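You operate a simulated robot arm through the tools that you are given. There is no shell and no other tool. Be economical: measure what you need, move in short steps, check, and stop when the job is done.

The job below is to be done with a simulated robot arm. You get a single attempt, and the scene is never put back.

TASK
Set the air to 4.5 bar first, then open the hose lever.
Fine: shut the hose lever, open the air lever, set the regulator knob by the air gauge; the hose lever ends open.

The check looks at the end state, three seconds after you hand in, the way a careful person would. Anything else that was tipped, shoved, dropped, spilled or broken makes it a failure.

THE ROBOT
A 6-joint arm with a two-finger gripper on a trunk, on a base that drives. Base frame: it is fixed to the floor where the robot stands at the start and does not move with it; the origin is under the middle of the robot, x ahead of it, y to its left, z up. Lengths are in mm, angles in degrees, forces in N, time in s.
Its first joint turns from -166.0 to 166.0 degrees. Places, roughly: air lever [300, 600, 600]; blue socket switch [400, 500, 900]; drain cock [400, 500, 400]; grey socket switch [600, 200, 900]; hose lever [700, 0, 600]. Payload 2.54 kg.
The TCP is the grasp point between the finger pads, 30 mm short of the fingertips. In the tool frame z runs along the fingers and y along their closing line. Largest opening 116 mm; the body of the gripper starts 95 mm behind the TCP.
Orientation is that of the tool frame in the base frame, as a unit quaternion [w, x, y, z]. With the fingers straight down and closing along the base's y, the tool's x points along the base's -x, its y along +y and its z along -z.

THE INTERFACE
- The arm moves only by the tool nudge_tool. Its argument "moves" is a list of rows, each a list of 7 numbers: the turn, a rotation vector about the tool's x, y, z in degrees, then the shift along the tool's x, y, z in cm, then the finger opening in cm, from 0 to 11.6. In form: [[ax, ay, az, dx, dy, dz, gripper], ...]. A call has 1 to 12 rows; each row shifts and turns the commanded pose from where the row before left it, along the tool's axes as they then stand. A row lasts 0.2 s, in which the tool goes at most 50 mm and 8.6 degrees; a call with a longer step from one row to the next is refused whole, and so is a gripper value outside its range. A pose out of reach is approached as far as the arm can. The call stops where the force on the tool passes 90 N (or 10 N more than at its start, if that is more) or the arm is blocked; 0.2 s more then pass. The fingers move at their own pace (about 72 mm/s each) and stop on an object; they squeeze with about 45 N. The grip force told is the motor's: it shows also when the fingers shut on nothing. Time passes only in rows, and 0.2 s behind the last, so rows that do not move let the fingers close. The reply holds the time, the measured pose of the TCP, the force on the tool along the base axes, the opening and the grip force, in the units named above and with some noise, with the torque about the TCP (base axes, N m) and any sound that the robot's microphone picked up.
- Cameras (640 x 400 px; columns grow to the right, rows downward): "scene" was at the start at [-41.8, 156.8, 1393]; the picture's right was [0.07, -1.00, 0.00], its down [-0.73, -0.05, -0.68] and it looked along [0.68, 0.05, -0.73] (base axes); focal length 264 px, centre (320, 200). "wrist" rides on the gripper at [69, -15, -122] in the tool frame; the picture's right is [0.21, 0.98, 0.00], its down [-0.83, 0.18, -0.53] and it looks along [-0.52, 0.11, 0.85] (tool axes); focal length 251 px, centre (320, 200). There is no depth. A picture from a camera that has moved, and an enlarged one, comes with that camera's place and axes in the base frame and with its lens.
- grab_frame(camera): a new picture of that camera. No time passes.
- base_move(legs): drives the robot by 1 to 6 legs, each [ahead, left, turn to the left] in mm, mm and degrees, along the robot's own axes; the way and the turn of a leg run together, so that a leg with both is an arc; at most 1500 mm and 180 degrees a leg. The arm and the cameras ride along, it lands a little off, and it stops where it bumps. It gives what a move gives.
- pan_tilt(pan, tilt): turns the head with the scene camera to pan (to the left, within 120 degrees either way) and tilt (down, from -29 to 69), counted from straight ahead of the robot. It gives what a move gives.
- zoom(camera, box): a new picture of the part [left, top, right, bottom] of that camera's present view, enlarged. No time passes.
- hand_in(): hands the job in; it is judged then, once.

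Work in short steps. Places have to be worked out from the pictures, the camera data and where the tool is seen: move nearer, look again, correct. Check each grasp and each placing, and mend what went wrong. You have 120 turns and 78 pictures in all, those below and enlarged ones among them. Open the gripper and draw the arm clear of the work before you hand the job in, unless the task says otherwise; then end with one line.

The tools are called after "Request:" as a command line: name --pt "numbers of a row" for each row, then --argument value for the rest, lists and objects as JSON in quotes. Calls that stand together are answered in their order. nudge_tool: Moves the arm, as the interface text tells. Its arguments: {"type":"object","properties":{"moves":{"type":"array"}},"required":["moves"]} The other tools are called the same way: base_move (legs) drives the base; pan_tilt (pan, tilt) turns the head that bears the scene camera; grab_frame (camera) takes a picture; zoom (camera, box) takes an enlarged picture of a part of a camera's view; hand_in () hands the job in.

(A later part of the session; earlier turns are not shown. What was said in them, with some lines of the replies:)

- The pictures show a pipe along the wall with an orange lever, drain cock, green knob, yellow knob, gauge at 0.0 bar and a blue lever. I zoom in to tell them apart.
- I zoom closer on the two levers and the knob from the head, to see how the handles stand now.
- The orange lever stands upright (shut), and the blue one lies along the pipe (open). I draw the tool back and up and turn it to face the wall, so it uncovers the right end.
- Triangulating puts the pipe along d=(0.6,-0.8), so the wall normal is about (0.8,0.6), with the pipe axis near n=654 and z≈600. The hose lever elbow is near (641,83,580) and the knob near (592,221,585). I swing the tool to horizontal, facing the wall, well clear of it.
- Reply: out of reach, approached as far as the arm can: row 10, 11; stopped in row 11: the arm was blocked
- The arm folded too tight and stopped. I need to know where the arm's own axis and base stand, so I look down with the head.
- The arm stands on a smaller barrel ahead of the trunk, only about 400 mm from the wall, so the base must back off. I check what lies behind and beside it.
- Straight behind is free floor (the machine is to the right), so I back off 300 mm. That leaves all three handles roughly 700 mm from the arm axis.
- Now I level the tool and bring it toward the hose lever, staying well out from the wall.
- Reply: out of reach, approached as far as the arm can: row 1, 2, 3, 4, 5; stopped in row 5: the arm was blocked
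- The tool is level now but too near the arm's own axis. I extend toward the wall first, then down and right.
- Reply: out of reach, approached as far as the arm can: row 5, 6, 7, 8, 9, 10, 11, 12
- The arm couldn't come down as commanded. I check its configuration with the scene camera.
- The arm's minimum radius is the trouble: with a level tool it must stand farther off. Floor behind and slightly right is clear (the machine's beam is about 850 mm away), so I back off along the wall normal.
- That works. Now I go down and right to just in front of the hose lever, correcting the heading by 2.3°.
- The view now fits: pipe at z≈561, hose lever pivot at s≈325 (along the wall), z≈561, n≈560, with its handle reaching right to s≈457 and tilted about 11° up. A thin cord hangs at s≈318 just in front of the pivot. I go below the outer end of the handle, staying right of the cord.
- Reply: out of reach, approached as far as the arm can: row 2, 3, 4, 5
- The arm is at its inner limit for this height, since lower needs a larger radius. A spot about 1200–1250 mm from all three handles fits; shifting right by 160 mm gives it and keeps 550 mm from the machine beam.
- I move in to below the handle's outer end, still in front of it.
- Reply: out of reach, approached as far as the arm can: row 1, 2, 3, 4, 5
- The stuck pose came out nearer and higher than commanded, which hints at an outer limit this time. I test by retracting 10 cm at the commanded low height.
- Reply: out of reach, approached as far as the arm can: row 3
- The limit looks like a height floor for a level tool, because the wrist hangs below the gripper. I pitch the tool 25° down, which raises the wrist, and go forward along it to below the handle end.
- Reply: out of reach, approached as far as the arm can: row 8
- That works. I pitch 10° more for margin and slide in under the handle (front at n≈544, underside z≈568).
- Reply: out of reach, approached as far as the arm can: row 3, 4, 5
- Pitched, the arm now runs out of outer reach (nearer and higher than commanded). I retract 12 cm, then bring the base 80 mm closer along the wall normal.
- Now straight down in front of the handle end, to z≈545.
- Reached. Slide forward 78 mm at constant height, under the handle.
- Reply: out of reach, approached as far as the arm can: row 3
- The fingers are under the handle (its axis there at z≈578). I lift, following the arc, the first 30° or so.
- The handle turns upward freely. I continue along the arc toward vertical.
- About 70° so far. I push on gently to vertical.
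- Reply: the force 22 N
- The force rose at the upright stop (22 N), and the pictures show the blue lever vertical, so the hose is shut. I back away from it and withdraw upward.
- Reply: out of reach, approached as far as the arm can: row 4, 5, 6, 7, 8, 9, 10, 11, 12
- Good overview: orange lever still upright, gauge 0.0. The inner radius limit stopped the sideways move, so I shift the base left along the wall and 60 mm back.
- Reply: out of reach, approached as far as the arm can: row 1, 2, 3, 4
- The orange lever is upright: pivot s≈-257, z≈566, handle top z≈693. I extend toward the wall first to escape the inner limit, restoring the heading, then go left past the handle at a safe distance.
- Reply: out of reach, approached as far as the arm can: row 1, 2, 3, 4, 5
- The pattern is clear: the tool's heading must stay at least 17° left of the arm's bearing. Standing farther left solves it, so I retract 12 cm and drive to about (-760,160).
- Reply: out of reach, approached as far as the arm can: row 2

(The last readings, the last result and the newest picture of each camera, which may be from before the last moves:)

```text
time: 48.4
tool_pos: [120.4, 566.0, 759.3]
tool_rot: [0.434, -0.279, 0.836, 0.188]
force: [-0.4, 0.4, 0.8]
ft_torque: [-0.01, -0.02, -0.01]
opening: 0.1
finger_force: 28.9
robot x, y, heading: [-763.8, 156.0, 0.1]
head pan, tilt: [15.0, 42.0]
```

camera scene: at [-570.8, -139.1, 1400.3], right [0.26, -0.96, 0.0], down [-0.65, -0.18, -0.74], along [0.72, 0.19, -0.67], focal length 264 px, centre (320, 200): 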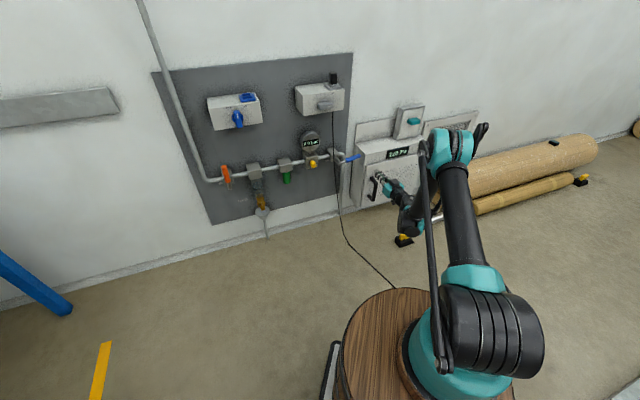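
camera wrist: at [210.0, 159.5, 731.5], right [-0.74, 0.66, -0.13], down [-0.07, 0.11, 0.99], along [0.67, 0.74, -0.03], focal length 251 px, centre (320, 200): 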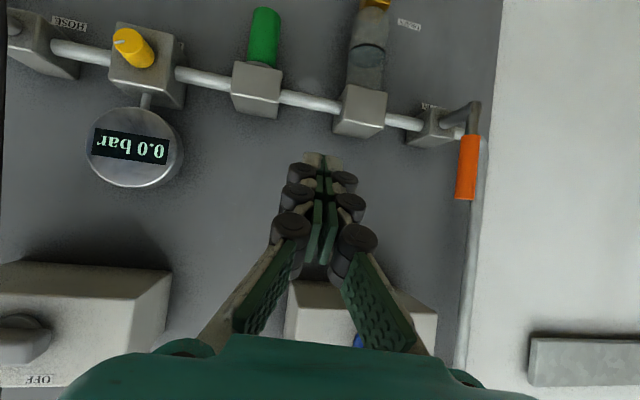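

Now I square the tool to the wall again and move in to the left of the orange handle (s≈-310).

Request:
nudge_tool --pt "4.2 0.3 -2.2 0 0 0 0" --pt "0 0 0 0.1 -1.75 3.36 0" --pt "0 0 0 0.1 -1.75 3.36 0" --pt "0 0 0 0.1 -1.75 3.36 0" --pt "0 0 0 0 0 0 0"

Request:
grab_frame --camera "wrist"

```text
time: 49.6
tool_pos: [212.3, 580.1, 697.6]
tool_rot: [0.434, -0.279, 0.836, 0.188]
force: [0.1, -0.7, -0.2]
ft_torque: [-0.01, -0.02, 0.01]
opening: 0.0
finger_force: 28.6
out of reach, approached as far as the arm can: row 1
robot x, y, heading: [-764.6, 157.5, -0.3]
head pan, tilt: [15.0, 42.0]
```

```text
40 pictures are left
camera wrist: at [114.5, 479.3, 707.8], right [-0.72, 0.69, -0.11], down [-0.06, 0.09, 0.99], along [0.7, 0.72, -0.03], focal length 251 px, centre (320, 200)
```

wrist: 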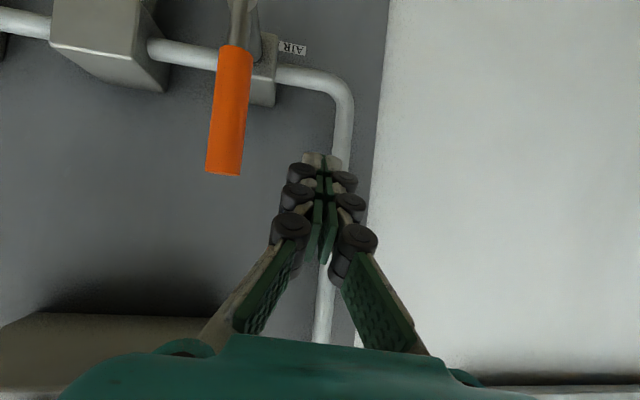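

The tool sits left of the handle (orientation stays at 42° heading, which is good enough for pushing). I move to its side and push gently to the right to test the direction.

Request:
nudge_tool --pt "0 0 0 0 -2 1.4 0" --pt "0 0 0 0 -2 1.4 0" --pt "0 0 0 0 -1.5 0 0" --pt "0 0 0 0 -1.5 0 0" --pt "0 0 0 0 -1 0 0" --pt "0 0 0 0 0 0 0"

Request:
grab_frame --camera "wrist"

```text
time: 51.0
tool_pos: [279.4, 533.0, 676.7]
tool_rot: [0.435, -0.279, 0.836, 0.187]
force: [-0.3, 0.4, 0.1]
ft_torque: [0.02, 0.0, 0.02]
opening: 0.2
finger_force: 29.1
robot x, y, heading: [-767.8, 159.7, 0.0]
head pan, tilt: [15.0, 42.0]
```

```text
39 pictures are left
camera wrist: at [181.9, 433.0, 686.3], right [-0.71, 0.69, -0.11], down [-0.06, 0.09, 0.99], along [0.7, 0.72, -0.03], focal length 251 px, centre (320, 200)
```

wrist: 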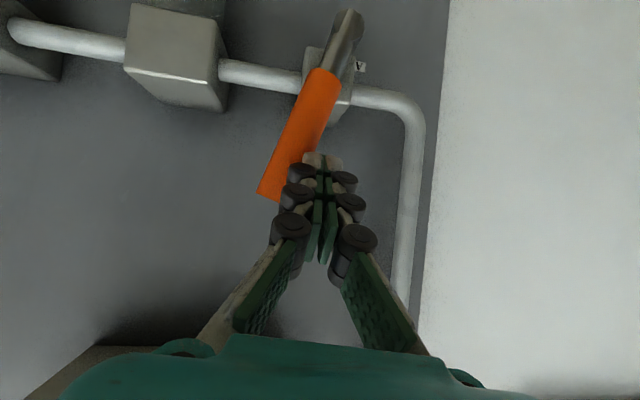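

It turns right freely. I follow the arc down to about 15°.

Request:
nudge_tool --pt "0 0 0 0.14 -3.0 -0.05 0" --pt "0 0 0 0.82 -2.57 0.43 0" --pt "0 0 0 1.25 -2.21 0.73 0" --pt "0 0 0 1.77 -1.75 1.1 0" --pt "0 0 0 0 0 0 0"

Request:
grab_frame --camera "wrist"

```text
time: 52.2
tool_pos: [336.2, 461.1, 626.1]
tool_rot: [0.435, -0.278, 0.836, 0.187]
force: [0.0, 0.2, 0.3]
ft_torque: [-0.01, -0.02, -0.01]
opening: 0.0
finger_force: 28.9
robot x, y, heading: [-761.9, 158.7, 0.5]
head pan, tilt: [15.0, 42.0]
```

```text
38 pictures are left
camera wrist: at [237.6, 359.8, 635.2], right [-0.71, 0.69, -0.11], down [-0.06, 0.09, 0.99], along [0.7, 0.72, -0.03], focal length 251 px, centre (320, 200)
```

wrist: 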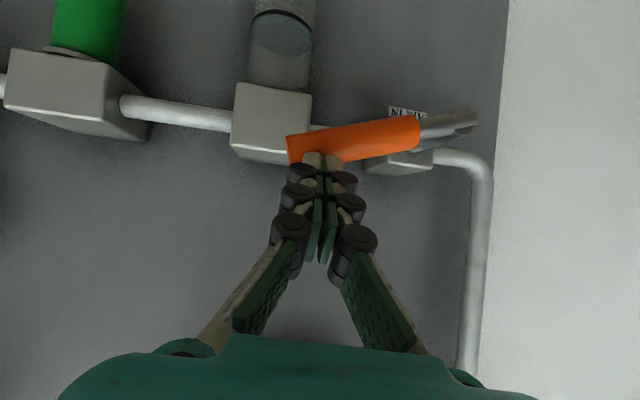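

Nearly level. I press it the rest of the way to the stop.

Request:
nudge_tool --pt "0 0 0 2.04 -1.0 1.31 0" --pt "0 0 0 0.8 0 0.53 0" --pt "0 0 0 0 0 0 0"

Request:
grab_frame --camera "wrist"

```text
time: 52.9
tool_pos: [338.8, 454.5, 598.5]
tool_rot: [0.438, -0.276, 0.834, 0.189]
force: [-38.7, -16.2, 56.0]
ft_torque: [0.29, -0.58, 0.02]
opening: 0.1
finger_force: 28.8
robot x, y, heading: [-764.3, 161.0, 0.1]
head pan, tilt: [15.0, 42.0]
stopped in row 3: the force on the tool passed its limit at 96 N (the readings are from after the stop); the commanded pose is now the measured one
```

```text
37 pictures are left
camera wrist: at [239.3, 353.0, 608.4], right [-0.71, 0.69, -0.11], down [-0.07, 0.09, 0.99], along [0.7, 0.71, -0.02], focal length 251 px, centre (320, 200)
```

wrist: 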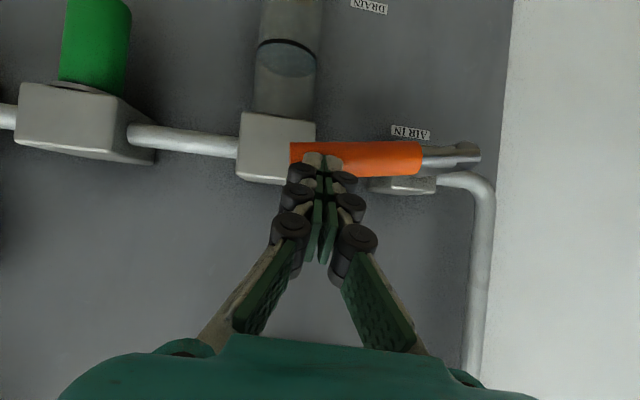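

The stop is reached (force rose) and the orange handle lies along the pipe. I lift off, withdraw and look at the gauge.

Request:
nudge_tool --pt "0 0 0 -2.5 0 -1.7 0" --pt "0 0 0 -2 0 -3 0" --pt "0 0 0 0 0 -4 0" --pt "0 0 0 0 0 -4 0"

Request:
grab_frame --camera "wrist"

Request:
grab_frame --camera "scene"

```text
time: 53.9
tool_pos: [283.1, 397.8, 700.7]
tool_rot: [0.435, -0.278, 0.835, 0.189]
force: [0.4, 0.0, -0.3]
ft_torque: [0.01, 0.0, 0.02]
opening: 0.0
finger_force: 28.9
robot x, y, heading: [-769.4, 157.8, 0.0]
head pan, tilt: [15.0, 42.0]
```

```text
36 pictures are left
camera wrist: at [184.5, 296.5, 710.8], right [-0.71, 0.69, -0.11], down [-0.06, 0.09, 0.99], along [0.7, 0.72, -0.02], focal length 251 px, centre (320, 200)
```

wrist: 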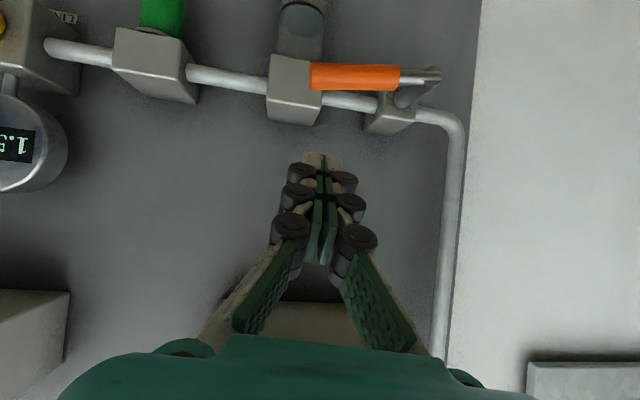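

```text
35 pictures are left
camera scene: at [-805.3, 331.2, 1400.3], right [0.26, -0.97, 0.0], down [-0.65, -0.17, -0.74], along [0.72, 0.19, -0.67], focal length 264 px, centre (320, 200)
```

scene: 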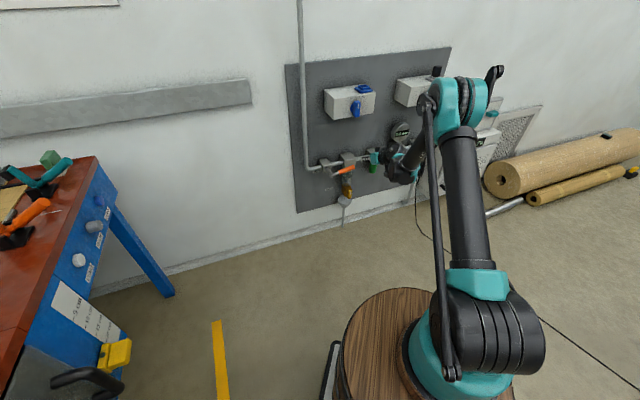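

The gauge now shows 1.x bar. For the knob I want the arm's bearing about 5° and radius about 1140, so I retract and drive to about (-567,93).

Request:
nudge_tool --pt "0 0 0 0 0 -4 0" --pt "0 0 0 0 0 -4 0" --pt "0 0 0 0 0 -3 0"

Request:
base_move --legs '[[200, -65, 0]]'

Request:
nudge_tool --pt "4.2 0.3 -2.2 0 -4 0 4" --pt "0 0 0 0 -4.5 0 7" --pt "0 0 0 0 -4.5 0 7" --pt "0 0 0 0 -4 0 7"

Request:
grab_frame --camera "wrist"

```text
time: 54.7
tool_pos: [214.7, 336.6, 762.6]
tool_rot: [0.437, -0.277, 0.834, 0.19]
force: [0.4, -0.3, -0.6]
ft_torque: [-0.01, -0.03, 0.02]
opening: 0.0
finger_force: 28.7
robot x, y, heading: [-765.4, 156.2, 0.1]
head pan, tilt: [15.0, 42.0]
```

```text
time: 56.4
tool_pos: [422.9, 268.5, 762.5]
tool_rot: [0.437, -0.275, 0.835, 0.188]
force: [-0.6, -0.1, 1.3]
ft_torque: [0.02, 0.01, -0.01]
opening: 0.0
finger_force: 28.5
robot x, y, heading: [-559.0, 90.1, -0.1]
head pan, tilt: [15.0, 42.0]
```

```text
time: 57.4
tool_pos: [525.1, 135.3, 759.3]
tool_rot: [0.448, -0.277, 0.837, 0.149]
force: [-1.2, 0.4, 0.4]
ft_torque: [0.04, -0.01, -0.04]
opening: 70.2
finger_force: 0.0
robot x, y, heading: [-557.0, 91.2, 0.0]
head pan, tilt: [15.0, 42.0]
```

```text
34 pictures are left
camera wrist: at [421.9, 39.3, 771.0], right [-0.68, 0.71, -0.18], down [-0.1, 0.15, 0.98], along [0.73, 0.68, -0.03], focal length 251 px, centre (320, 200)
```

wrist: 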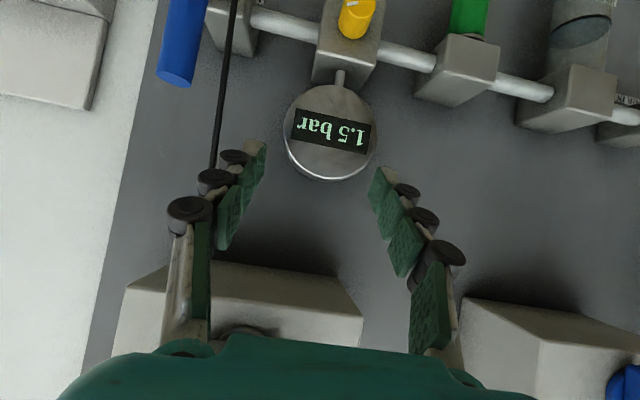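

The gauge reads 1.5 bar, and the tool is squared again. I go down in front of the yellow knob with the fingers open.

Request:
nudge_tool --pt "0 0 0 3.6 0.3 1.8 7" --pt "0 0 0 3.6 0.3 1.8 7" --pt "0 0 0 3.6 0.3 1.8 7" --pt "0 0 0 3.6 0 1.8 7" --pt "0 0 0 0 0 0 7"

Request:
grab_frame --camera "wrist"

```text
time: 58.6
tool_pos: [504.4, 130.4, 602.0]
tool_rot: [0.448, -0.276, 0.838, 0.148]
force: [1.3, 0.5, -0.1]
ft_torque: [0.02, 0.0, -0.01]
opening: 69.7
finger_force: 0.1
robot x, y, heading: [-558.4, 92.9, -0.2]
head pan, tilt: [15.0, 42.0]
```

```text
33 pictures are left
camera wrist: at [401.0, 34.5, 613.7], right [-0.68, 0.71, -0.18], down [-0.1, 0.15, 0.98], along [0.73, 0.68, -0.04], focal length 251 px, centre (320, 200)
```

wrist: 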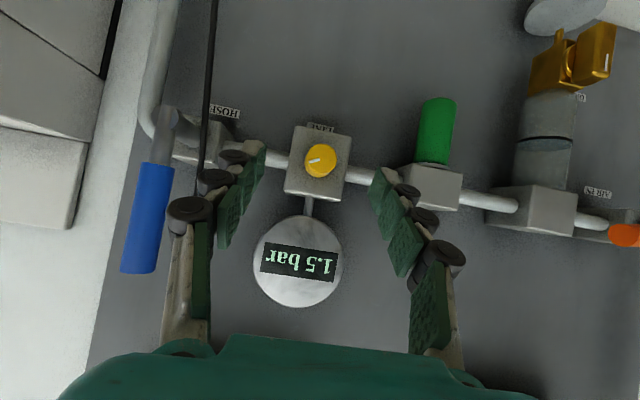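

The knob is at s≈191.5, z≈561, about 34 mm across, with its front at n≈600. I move in so the pads straddle it.

Request:
nudge_tool --pt "0 0 0 -1.06 0.22 3.14 7" --pt "0 0 0 -1.06 0.22 3.14 7" --pt "0 0 0 -1.06 0.22 3.14 7" --pt "0 0 0 0 0 0 7"

Request:
grab_frame --camera "wrist"

Request:
zoom --camera "scene" --box '[300, 100, 460, 220]'

```text
time: 59.6
tool_pos: [577.7, 191.9, 576.2]
tool_rot: [0.448, -0.276, 0.837, 0.149]
force: [0.3, 0.7, 0.9]
ft_torque: [0.04, 0.03, -0.01]
opening: 69.9
finger_force: 0.1
robot x, y, heading: [-557.6, 94.2, -0.0]
head pan, tilt: [15.0, 42.0]
```

```text
32 pictures are left
camera wrist: at [474.6, 96.6, 587.4], right [-0.68, 0.71, -0.18], down [-0.1, 0.15, 0.98], along [0.73, 0.68, -0.04], focal length 251 px, centre (320, 200)
```

wrist: 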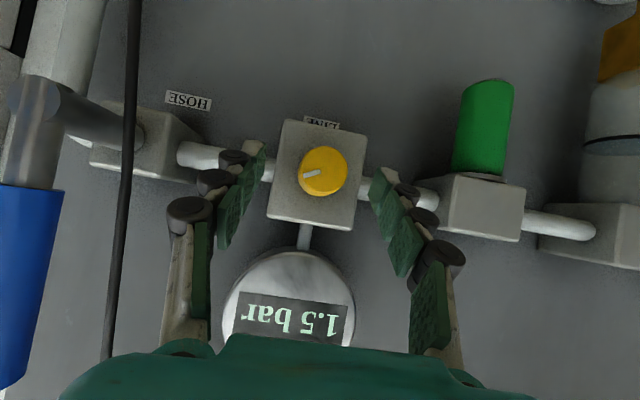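

```text
3.33 times, centred on (380, 160) of scene
camera zoom: at [-597.5, 265.9, 1400.3], right [0.26, -0.97, 0.0], down [-0.65, -0.17, -0.74], along [0.72, 0.19, -0.67], focal length 878 px, centre (120, 333)
```

zoom: 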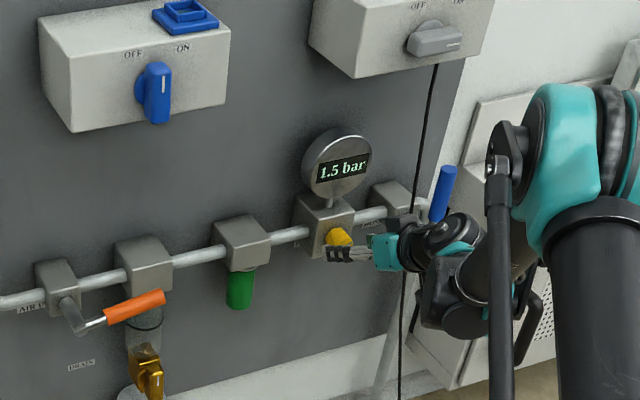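

The pads' tips are level with the knob face. I advance 15 mm and close on it.

Request:
nudge_tool --pt "0 0 0 -0.29 0.2 1.6 7" --pt "0 0 0 0 0 0 5" --pt "0 0 0 0 0 0 3" --pt "0 0 0 0 0 0 2.5" --pt "0 0 0 0 0 0 2.5"

Request:
grab_frame --camera "wrist"

```text
time: 60.8
tool_pos: [587.7, 203.5, 569.7]
tool_rot: [0.448, -0.277, 0.837, 0.149]
force: [-11.8, 9.8, -1.8]
ft_torque: [0.11, 0.1, 0.33]
opening: 32.3
finger_force: 44.7
robot x, y, heading: [-553.9, 94.7, -0.4]
head pan, tilt: [15.0, 42.0]
```

```text
30 pictures are left
camera wrist: at [484.5, 107.4, 580.6], right [-0.68, 0.71, -0.18], down [-0.1, 0.15, 0.98], along [0.73, 0.68, -0.04], focal length 251 px, centre (320, 200)
```

wrist: 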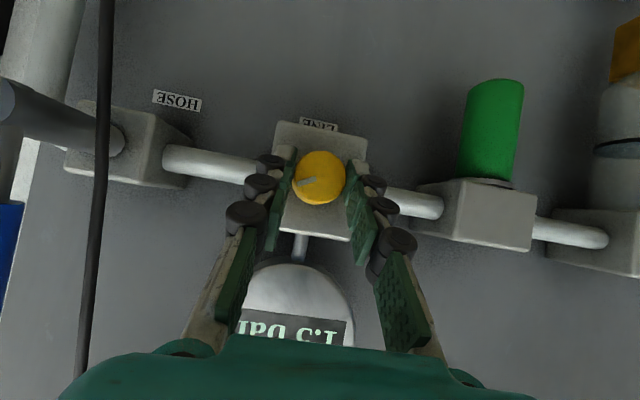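

Gripped (32 mm, 45 N). I turn the knob clockwise about its own axis by 24° and read the gauge from the head.

Request:
nudge_tool --pt "-4.44 0 6.66 0 -0.12 0 2.5" --pt "-4.44 0 6.66 0 -0.12 0 2.5" --pt "-4.44 0 6.66 0 -0.12 0 2.5" --pt "0 0 0 0 0 0 2.5"

Request:
zoom --camera "scene" --box '[340, 120, 440, 195]'

```text
time: 61.8
tool_pos: [589.7, 200.4, 569.7]
tool_rot: [0.38, -0.177, 0.85, 0.319]
force: [12.6, 20.8, -14.4]
ft_torque: [-0.11, 0.18, 0.18]
opening: 32.5
finger_force: 45.0
robot x, y, heading: [-555.6, 92.2, 0.0]
head pan, tilt: [15.0, 42.0]
```

```text
5.33 times, centred on (390, 158) of scene
camera zoom: at [-596.2, 266.5, 1400.2], right [0.26, -0.97, 0.0], down [-0.65, -0.17, -0.74], along [0.72, 0.19, -0.67], focal length 1405 px, centre (-53, 427)
```

zoom: 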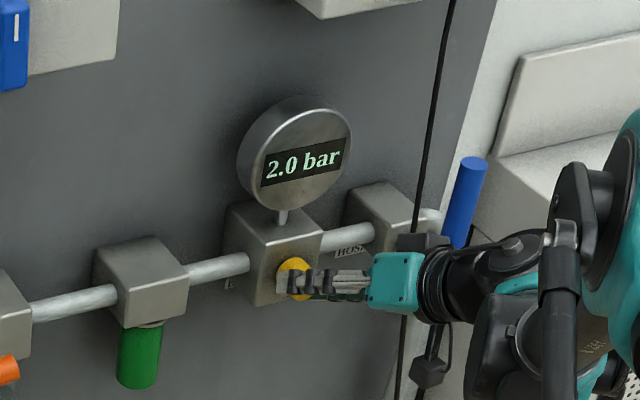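

2.0 bar: clockwise raises it, about 0.02 bar per degree. I continue 16° more.

Request:
nudge_tool --pt "-4.44 0 6.66 0 -0.12 0 2.5" --pt "-4.44 0 6.66 0 -0.12 0 2.5" --pt "0 0 0 0 0 0 2.5"

Request:
grab_frame --camera "wrist"

```text
time: 62.6
tool_pos: [568.6, 195.8, 590.9]
tool_rot: [0.326, -0.105, 0.838, 0.425]
force: [-19.3, -29.4, 3.6]
ft_torque: [-0.63, 0.16, -0.64]
opening: 29.0
finger_force: 3.0
out of reach, approached as far as the arm can: row 1, 2
robot x, y, heading: [-558.0, 92.7, -0.1]
head pan, tilt: [15.0, 42.0]
```

```text
28 pictures are left
camera wrist: at [466.7, 97.2, 590.8], right [-0.61, 0.62, 0.49], down [0.31, -0.39, 0.87], along [0.73, 0.68, 0.05], focal length 251 px, centre (320, 200)
```

wrist: 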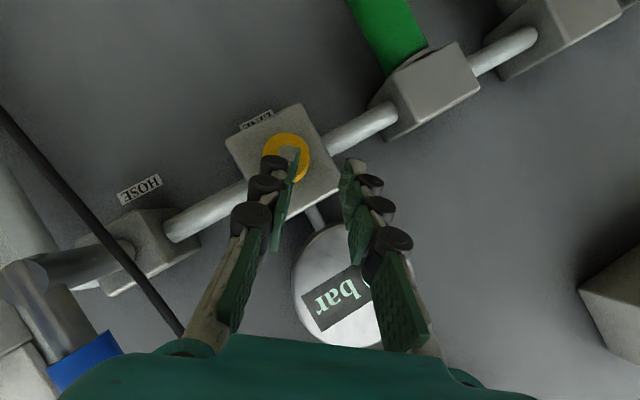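

It slipped off when that end of the swing ran out of reach, so the useful stroke is about -25° to +24°. I open, withdraw, and swing back counter-clockwise to -24° for a new grip.

Request:
nudge_tool --pt "0 0 0 0 0 0 5" --pt "0 0 0 0 0 -2 7" --pt "0 0 0 0 0 -2.5 7" --pt "4.44 0 -6.66 0 0 0 7" --pt "4.44 0 -6.66 0 0 0 7" --pt "4.44 0 -6.66 0 0 0 7" --pt "4.44 0 -6.66 0 0 0 7" --pt "4.44 0 -6.66 0 0 0 7" --pt "4.44 0 -6.66 0 0 0 7" --pt "4.44 0 -6.66 0 0 0 7" --pt "4.44 0 -6.66 0 0 0 7" --pt "0 0 0 0 0 0 7"

Request:
grab_frame --camera "wrist"

```text
time: 65.2
tool_pos: [547.8, 163.7, 609.8]
tool_rot: [0.496, -0.364, 0.788, -0.029]
force: [0.5, 0.3, -0.2]
ft_torque: [-0.05, 0.0, 0.04]
opening: 69.6
finger_force: 0.1
robot x, y, heading: [-554.7, 91.7, -0.1]
head pan, tilt: [15.0, 42.0]
```

```text
27 pictures are left
camera wrist: at [442.6, 71.4, 626.3], right [-0.58, 0.59, -0.56], down [-0.33, 0.46, 0.82], along [0.74, 0.66, -0.08], focal length 251 px, centre (320, 200)
```

wrist: 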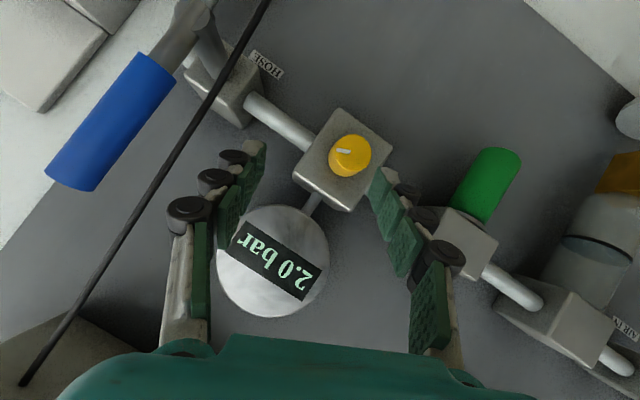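

Still 2.0 bar, and the swing-back worked (φ≈-24°). I line up on the knob axis (s≈190.5, z≈562), advance and grip.

Request:
nudge_tool --pt "0 0 0 -0.22 1.27 0 7" --pt "0 0 0 -0.22 1.28 0 7" --pt "0 0 0 0 0 2.2 7" --pt "0 0 0 0 0 2.2 7" --pt "0 0 0 0 0 2.0 7" --pt "0 0 0 0 0 0 5" --pt "0 0 0 0 0 0 3" --pt "0 0 0 0 0 0 2.5" --pt "0 0 0 0 0 0 2.5"

Request:
grab_frame --camera "wrist"

```text
time: 67.2
tool_pos: [585.1, 206.6, 569.8]
tool_rot: [0.496, -0.363, 0.788, -0.028]
force: [-11.2, 10.3, -7.2]
ft_torque: [-0.07, 0.34, 0.39]
opening: 36.5
finger_force: 8.3
robot x, y, heading: [-558.1, 96.0, -0.0]
head pan, tilt: [15.0, 42.0]
```

```text
26 pictures are left
camera wrist: at [480.4, 114.1, 586.6], right [-0.59, 0.59, -0.56], down [-0.33, 0.46, 0.83], along [0.74, 0.67, -0.08], focal length 251 px, centre (320, 200)
```

wrist: 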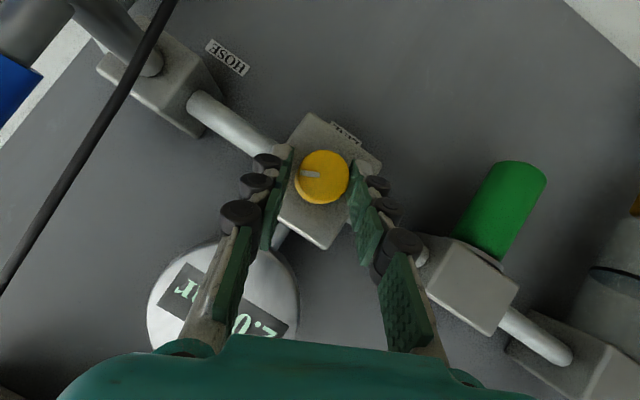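

Only one pad presses so far: the side load is +y 17 N. I shift 2 mm that way and let the fingers finish closing.

Request:
nudge_tool --pt "0 0 0 0 0.2 0 2.2" --pt "0 0 0 0 0 0 2.2" --pt "0 0 0 0 0 0 2.2"

```text
time: 68.0
tool_pos: [585.9, 207.4, 569.0]
tool_rot: [0.495, -0.364, 0.788, -0.028]
force: [-7.1, 14.8, -7.5]
ft_torque: [0.04, 0.27, 0.41]
opening: 34.4
finger_force: 9.2
robot x, y, heading: [-558.4, 94.7, -0.2]
head pan, tilt: [15.0, 42.0]
```

Still one-sided. I shift another 2.5 mm.

Request:
nudge_tool --pt "0 0 0 0 0.25 0 2.2" --pt "0 0 0 0 0 0 2.2" --pt "0 0 0 0 0 0 2.2"

Request:
grab_frame --camera "wrist"

```text
time: 68.8
tool_pos: [585.1, 208.3, 568.6]
tool_rot: [0.496, -0.364, 0.788, -0.028]
force: [15.1, 12.2, 5.5]
ft_torque: [0.25, -0.37, -0.01]
opening: 32.1
finger_force: 45.2
robot x, y, heading: [-557.1, 90.9, -0.1]
head pan, tilt: [15.0, 42.0]
```

```text
25 pictures are left
camera wrist: at [478.9, 115.7, 585.1], right [-0.58, 0.59, -0.56], down [-0.33, 0.46, 0.82], along [0.74, 0.66, -0.08], focal length 251 px, centre (320, 200)
```

wrist: 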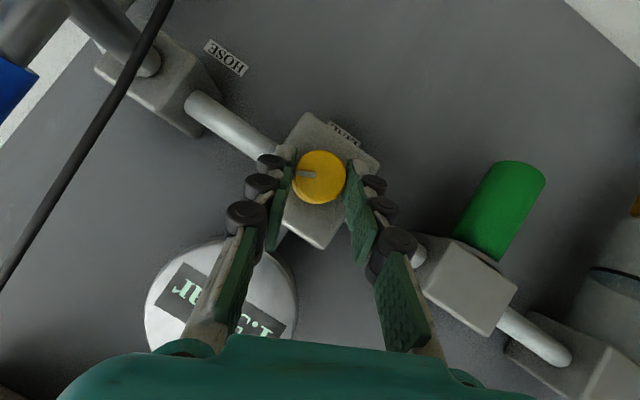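

Gripped firmly now. I turn clockwise 48° about the knob axis.

Request:
nudge_tool --pt "-4.44 0 6.66 0 -0.12 0 2.2" --pt "-4.44 0 6.66 0 -0.12 0 2.2" --pt "-4.44 0 6.66 0 -0.12 0 2.2" --pt "-4.44 0 6.66 0 -0.12 0 2.2" --pt "-4.44 0 6.66 0 -0.12 0 2.2" --pt "-4.44 0 6.66 0 -0.12 0 2.2" --pt "0 0 0 0 0 0 2.2"

Request:
zoom --camera "scene" --box '[340, 120, 440, 195]'

```text
time: 70.4
tool_pos: [590.2, 200.4, 568.7]
tool_rot: [0.381, -0.175, 0.85, 0.319]
force: [39.7, 2.0, -2.9]
ft_torque: [0.0, -0.31, -0.67]
opening: 32.5
finger_force: 45.7
robot x, y, heading: [-557.2, 91.2, -0.1]
head pan, tilt: [15.0, 42.0]
```

```text
5.33 times, centred on (390, 158) of scene
camera zoom: at [-596.3, 265.9, 1400.3], right [0.26, -0.97, 0.0], down [-0.65, -0.17, -0.74], along [0.72, 0.19, -0.67], focal length 1405 px, centre (-53, 427)
```

zoom: 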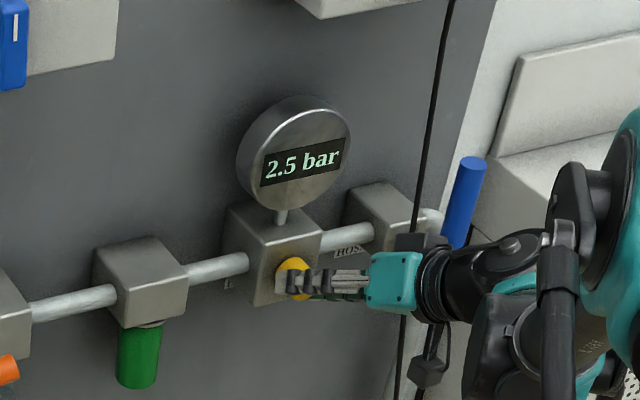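

2.5 bar. This time I open just enough to clear the knob, swing back in place along the same arc, and re-grip so it stays centred.

Request:
nudge_tool --pt "0 0 0 0 0 0 5.5" --pt "0 0 0 0 0 0 5.5" --pt "4.44 0 -6.66 0 0.12 0 5.5" --pt "4.44 0 -6.66 0 0.12 0 5.5" --pt "4.44 0 -6.66 0 0.12 0 5.5" --pt "4.44 0 -6.66 0 0.12 0 5.5" --pt "4.44 0 -6.66 0 0.12 0 5.5" --pt "4.44 0 -6.66 0 0.12 0 5.5" --pt "0 0 0 0 0 0 5.5"

Request:
grab_frame --camera "wrist"

```text
time: 72.4
tool_pos: [585.0, 208.3, 569.4]
tool_rot: [0.496, -0.363, 0.788, -0.029]
force: [-0.3, 0.1, -0.3]
ft_torque: [0.01, 0.01, -0.02]
opening: 55.0
finger_force: 0.1
robot x, y, heading: [-556.5, 96.5, 0.1]
head pan, tilt: [15.0, 42.0]
```

```text
23 pictures are left
camera wrist: at [478.5, 116.5, 585.7], right [-0.58, 0.59, -0.56], down [-0.33, 0.46, 0.82], along [0.74, 0.66, -0.08], focal length 251 px, centre (320, 200)
```

wrist: 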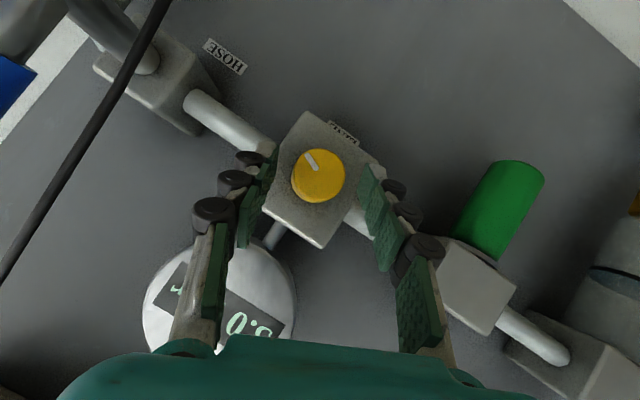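

Centred well between the pads. I close and read the gauge.

Request:
nudge_tool --pt "0 0 0 0 0 0 4" --pt "0 0 0 0 0 0 2.2" --pt "0 0 0 0 0 0 2.2" --pt "0 0 0 0 0 0 2.2"

Request:
zoom --camera "scene" --box '[340, 120, 440, 195]'

```text
time: 73.4
tool_pos: [584.5, 207.4, 569.0]
tool_rot: [0.496, -0.363, 0.788, -0.029]
force: [9.4, -1.4, 5.2]
ft_torque: [0.09, -0.23, -0.19]
opening: 32.4
finger_force: 44.9
robot x, y, heading: [-559.0, 92.3, -0.0]
head pan, tilt: [15.0, 42.0]
```

```text
5.33 times, centred on (390, 158) of scene
camera zoom: at [-597.5, 265.8, 1400.3], right [0.26, -0.97, 0.0], down [-0.65, -0.17, -0.74], along [0.72, 0.19, -0.67], focal length 1405 px, centre (-53, 427)
```

zoom: 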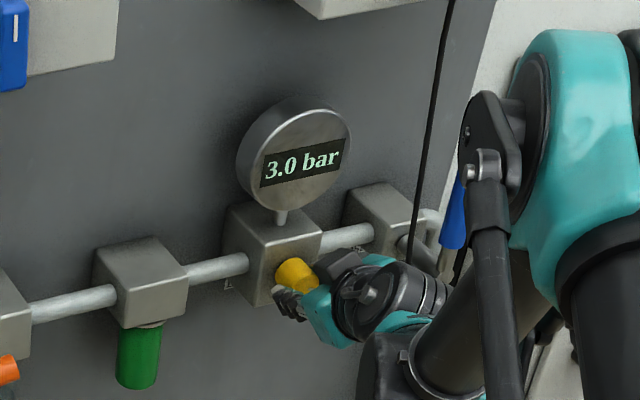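

3.0 bar (the gauge lags a bit). I turn another 48° clockwise and wait a second before reading.

Request:
nudge_tool --pt "-4.44 0 6.66 0 -0.12 0 2.2" --pt "-4.44 0 6.66 0 -0.12 0 2.2" --pt "-4.44 0 6.66 0 -0.12 0 2.2" --pt "-4.44 0 6.66 0 -0.12 0 2.2" --pt "-4.44 0 6.66 0 -0.12 0 2.2" --pt "-4.44 0 6.66 0 -0.12 0 2.2" --pt "0 0 0 0 0 0 2.2" --pt "0 0 0 0 0 0 2.2" --pt "0 0 0 0 0 0 2.2" --pt "0 0 0 0 0 0 2.2" --pt "0 0 0 0 0 0 2.2"

Request:
zoom --camera "scene" --box '[340, 120, 440, 195]'

```text
time: 75.8
tool_pos: [590.2, 199.9, 568.8]
tool_rot: [0.381, -0.175, 0.85, 0.319]
force: [44.8, -9.5, 0.2]
ft_torque: [-0.06, -0.4, -0.82]
opening: 32.2
finger_force: 44.7
robot x, y, heading: [-559.6, 92.4, 0.0]
head pan, tilt: [15.0, 42.0]
```

```text
5.33 times, centred on (390, 158) of scene
camera zoom: at [-596.5, 265.6, 1400.3], right [0.26, -0.97, 0.0], down [-0.65, -0.17, -0.74], along [0.72, 0.19, -0.67], focal length 1405 px, centre (-53, 427)
```

zoom: 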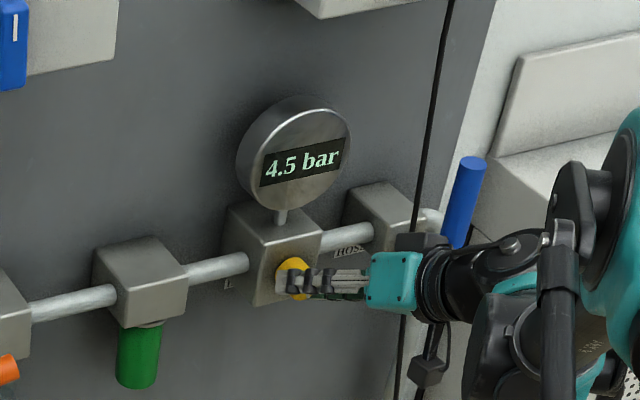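

4.5 bar. I open the fingers and check that it holds once released.

Request:
nudge_tool --pt "0 0 0 0 0 0 5" --pt "0 0 0 0 0 0 6" --pt "0 0 0 0 0 -2 7" --pt "0 0 0 0 0 -3 7" --pt "0 0 0 0 0 -3 7" --pt "0 0 0 0 0 0 7"

Request:
zoom --camera "scene" --box '[340, 120, 440, 195]'

```text
time: 77.2
tool_pos: [546.4, 147.5, 610.4]
tool_rot: [0.38, -0.177, 0.85, 0.319]
force: [0.0, 0.5, -0.1]
ft_torque: [0.01, 0.0, -0.01]
opening: 69.9
finger_force: 0.0
robot x, y, heading: [-559.5, 92.7, -0.1]
head pan, tilt: [15.0, 42.0]
```

```text
5.33 times, centred on (390, 158) of scene
camera zoom: at [-597.4, 265.9, 1400.3], right [0.26, -0.97, 0.0], down [-0.65, -0.17, -0.74], along [0.72, 0.19, -0.67], focal length 1405 px, centre (-53, 427)
```

zoom: 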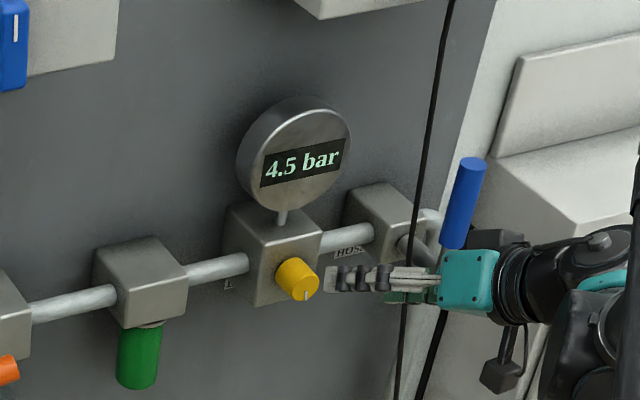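

It holds at 4.5 bar. Now the hose lever: I withdraw, straighten the tool, close the fingers and drive back toward the hose side.

Request:
nudge_tool --pt "4.44 0 -6.66 0 0 -3 5" --pt "4.44 0 -6.66 0 0 -3 2" --pt "4.44 0 -6.66 0 0 -2 0" --pt "0 0 0 -2 0 -2 0" --pt "0 0 0 0 0 0 0"

Request:
base_move --legs '[[84, -307, 0]]'

Request:
grab_frame --camera "wrist"

```text
time: 78.4
tool_pos: [496.5, 93.7, 679.6]
tool_rot: [0.447, -0.277, 0.837, 0.149]
force: [0.0, 0.3, -0.1]
ft_torque: [0.03, -0.04, -0.01]
opening: 0.1
finger_force: 28.7
robot x, y, heading: [-558.2, 94.4, -0.0]
head pan, tilt: [15.0, 42.0]
```

```text
time: 80.5
tool_pos: [579.0, -218.6, 678.9]
tool_rot: [0.448, -0.273, 0.838, 0.147]
force: [0.1, 0.0, 0.5]
ft_torque: [-0.04, -0.01, -0.01]
opening: 0.1
finger_force: 28.1
robot x, y, heading: [-473.9, -211.2, -0.4]
head pan, tilt: [15.0, 42.0]
```

```text
19 pictures are left
camera wrist: at [475.7, -314.6, 691.0], right [-0.67, 0.72, -0.18], down [-0.1, 0.15, 0.98], along [0.73, 0.68, -0.04], focal length 251 px, centre (320, 200)
```

wrist: 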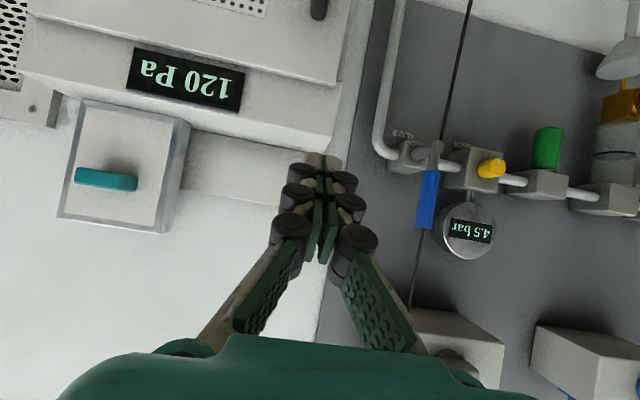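

The hose lever is still upright and the gauge shows 4.5. I move in front of and past it to its left side (s≈270).

Request:
nudge_tool --pt "0 0 0 -1.3 4.2 1.94 0" --pt "0 0 0 -1.3 4.2 1.94 0" --pt "0 0 0 -1.3 4.2 1.94 0" --pt "0 0 0 -1.3 4.2 1.94 0" --pt "0 0 0 -1.3 4.2 1.94 0" --pt "0 0 0 -1.3 4.2 1.94 0" --pt "0 0 0 0 0 0 0"

Request:
grab_frame --camera "wrist"

```text
time: 82.1
tool_pos: [542.5, 66.5, 679.1]
tool_rot: [0.449, -0.274, 0.838, 0.148]
force: [-0.4, -0.9, 0.2]
ft_torque: [-0.01, 0.01, -0.01]
opening: 0.0
finger_force: 28.6
robot x, y, heading: [-475.6, -211.1, -0.5]
head pan, tilt: [15.0, 42.0]
```

```text
18 pictures are left
camera wrist: at [439.8, -29.2, 690.3], right [-0.67, 0.72, -0.18], down [-0.1, 0.15, 0.98], along [0.73, 0.68, -0.04], focal length 251 px, centre (320, 200)
```

wrist: 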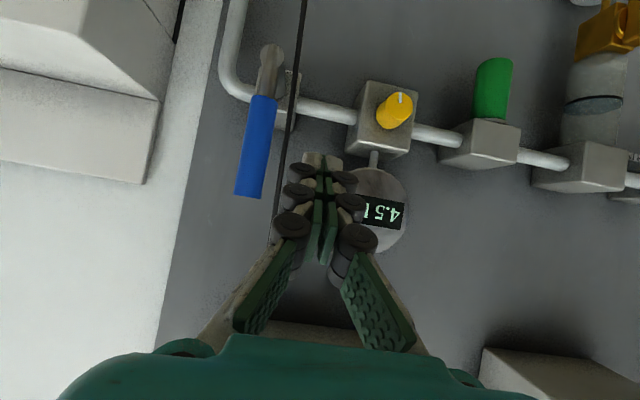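

By triangulation the cord hangs at n≈610 here, 40 mm behind where my fingertips will go. I move in left of the handle and start pushing it right.

Request:
nudge_tool --pt "0 0 0 -1.6 0 3.06 0" --pt "0 0 0 -1.6 0 3.06 0" --pt "0 0 0 0 -2 0 0" --pt "0 0 0 0 -2 0 0" --pt "0 0 0 0 -1.2 0 0" --pt "0 0 0 0 0 0 0"

Request:
grab_frame --camera "wrist"

```text
time: 83.5
tool_pos: [629.2, 64.1, 671.9]
tool_rot: [0.448, -0.273, 0.838, 0.147]
force: [-0.4, 0.7, -0.1]
ft_torque: [-0.01, 0.0, 0.05]
opening: 0.3
finger_force: 28.9
robot x, y, heading: [-474.1, -211.5, -0.6]
head pan, tilt: [15.0, 42.0]
```

```text
17 pictures are left
camera wrist: at [526.4, -30.8, 683.6], right [-0.67, 0.72, -0.18], down [-0.1, 0.15, 0.98], along [0.73, 0.68, -0.03], focal length 251 px, centre (320, 200)
```

wrist: 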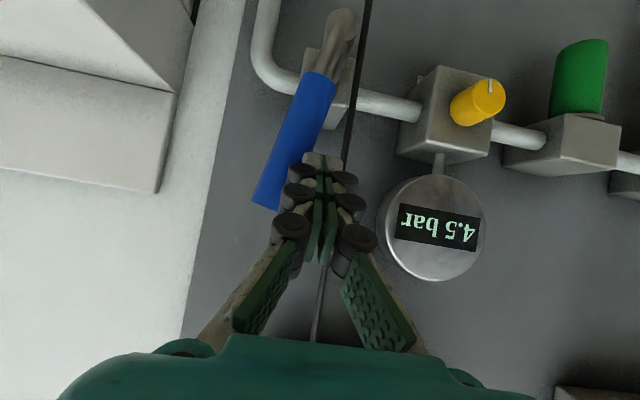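

The handle moves with the finger and the cord stays free. I follow the arc on down.

Request:
nudge_tool --pt "0 0 0 0.25 -2.7 0.17 0" --pt "0 0 0 0.92 -2.5 0.61 0" --pt "0 0 0 1.33 -2.1 0.89 0" --pt "0 0 0 1.83 -1.6 1.22 0" --pt "0 0 0 0 0 0 0"

Request:
grab_frame --camera "wrist"

```text
time: 84.7
tool_pos: [683.0, -4.9, 620.0]
tool_rot: [0.449, -0.273, 0.838, 0.147]
force: [0.0, -0.6, 0.2]
ft_torque: [0.01, 0.0, 0.0]
opening: 0.0
finger_force: 28.6
robot x, y, heading: [-472.2, -214.3, -0.5]
head pan, tilt: [15.0, 42.0]
```

```text
16 pictures are left
camera wrist: at [579.3, -100.6, 631.3], right [-0.67, 0.72, -0.18], down [-0.1, 0.15, 0.98], along [0.73, 0.68, -0.04], focal length 251 px, centre (320, 200)
```

wrist: 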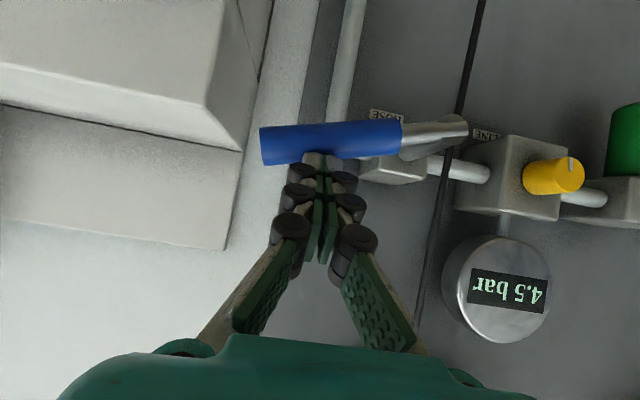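

About 15° left. I press down gently to the stop.

Request:
nudge_tool --pt "0 0 0 1.1 -0.5 0.73 0" --pt "0 0 0 0.95 -0.5 0.63 0" --pt "0 0 0 0.4 0 0.27 0" --pt "0 0 0 0.3 0 0.2 0" --pt "0 0 0 0 0 0 0"

Request:
grab_frame --camera "wrist"

```text
time: 85.5
tool_pos: [686.9, -13.4, 602.4]
tool_rot: [0.451, -0.272, 0.837, 0.151]
force: [-42.9, -11.3, 50.6]
ft_torque: [0.24, -0.05, 0.05]
opening: 5.9
finger_force: 28.3
robot x, y, heading: [-476.0, -213.6, -0.3]
head pan, tilt: [15.0, 42.0]
stopped in row 3: the force on the tool passed its limit at 100 N (the readings are from after the stop); the commanded pose is now the measured one
```

```text
15 pictures are left
camera wrist: at [581.8, -108.7, 612.8], right [-0.67, 0.72, -0.17], down [-0.1, 0.14, 0.98], along [0.73, 0.68, -0.03], focal length 251 px, centre (320, 200)
```

wrist: 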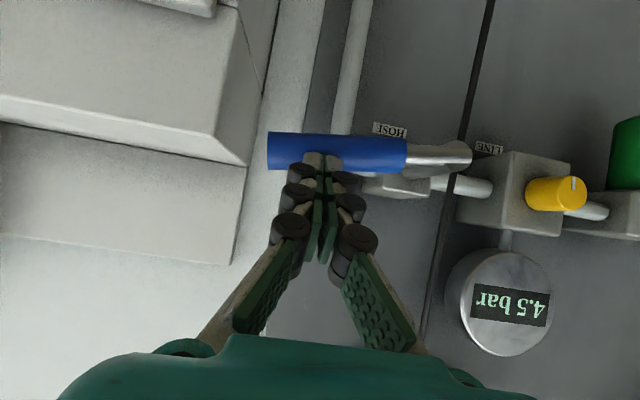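

The stop is reached, the blue lever lies open along the pipe, and the gauge reads 4.5. I lift off and withdraw.

Request:
nudge_tool --pt "0 0 0 -2.5 0 -1.7 0" --pt "0 0 0 -2 0 -3 0" --pt "0 0 0 0 0 -4 0" --pt "0 0 0 0 0 -4 3" --pt "0 0 0 0 0 -4 6" --pt "0 0 0 0 0 -4 6" --pt "0 0 0 0 0 0 6" --pt "0 0 0 0 0 0 6"

Request:
grab_frame --camera "wrist"

Request:
zoom --camera "scene" --box '[160, 90, 400, 250]'

```text
time: 87.2
tool_pos: [569.3, -101.9, 748.5]
tool_rot: [0.449, -0.272, 0.838, 0.149]
force: [0.6, -0.1, -1.1]
ft_torque: [0.01, 0.02, -0.01]
opening: 60.1
finger_force: 0.0
robot x, y, heading: [-478.6, -213.4, -0.5]
head pan, tilt: [15.0, 42.0]
```

```text
14 pictures are left
camera wrist: at [465.4, -197.4, 759.4], right [-0.67, 0.72, -0.17], down [-0.1, 0.15, 0.98], along [0.73, 0.68, -0.03], focal length 251 px, centre (320, 200)
```

wrist: 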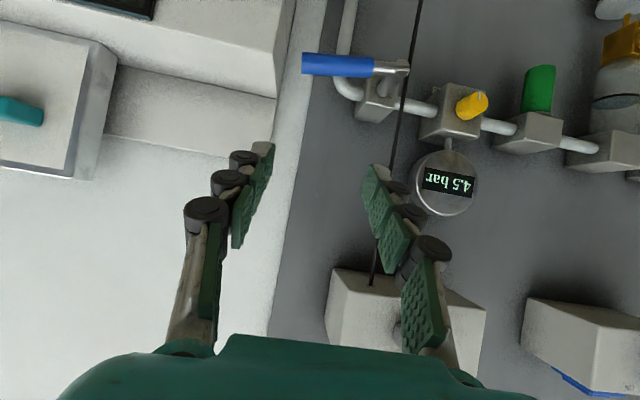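

```text
2.50 times, centred on (280, 170) of scene
camera zoom: at [-515.0, -40.7, 1400.3], right [0.25, -0.97, 0.0], down [-0.65, -0.17, -0.74], along [0.72, 0.19, -0.67], focal length 659 px, centre (420, 275)
```

zoom: 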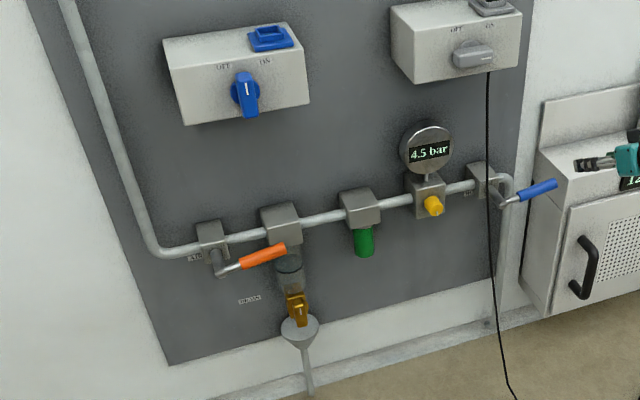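

Both levers are open, the gauge still reads 4.5 bar with the hose open, nothing else is disturbed and the arm is clear with the fingers open. I hand in.

Request:
hand_in

```text
The job is handed in.
```

The air is set to 4.5 bar, the air lever and the hose lever are both open, the gauge still read 4.5 bar after the hose was opened, and the arm is clear.
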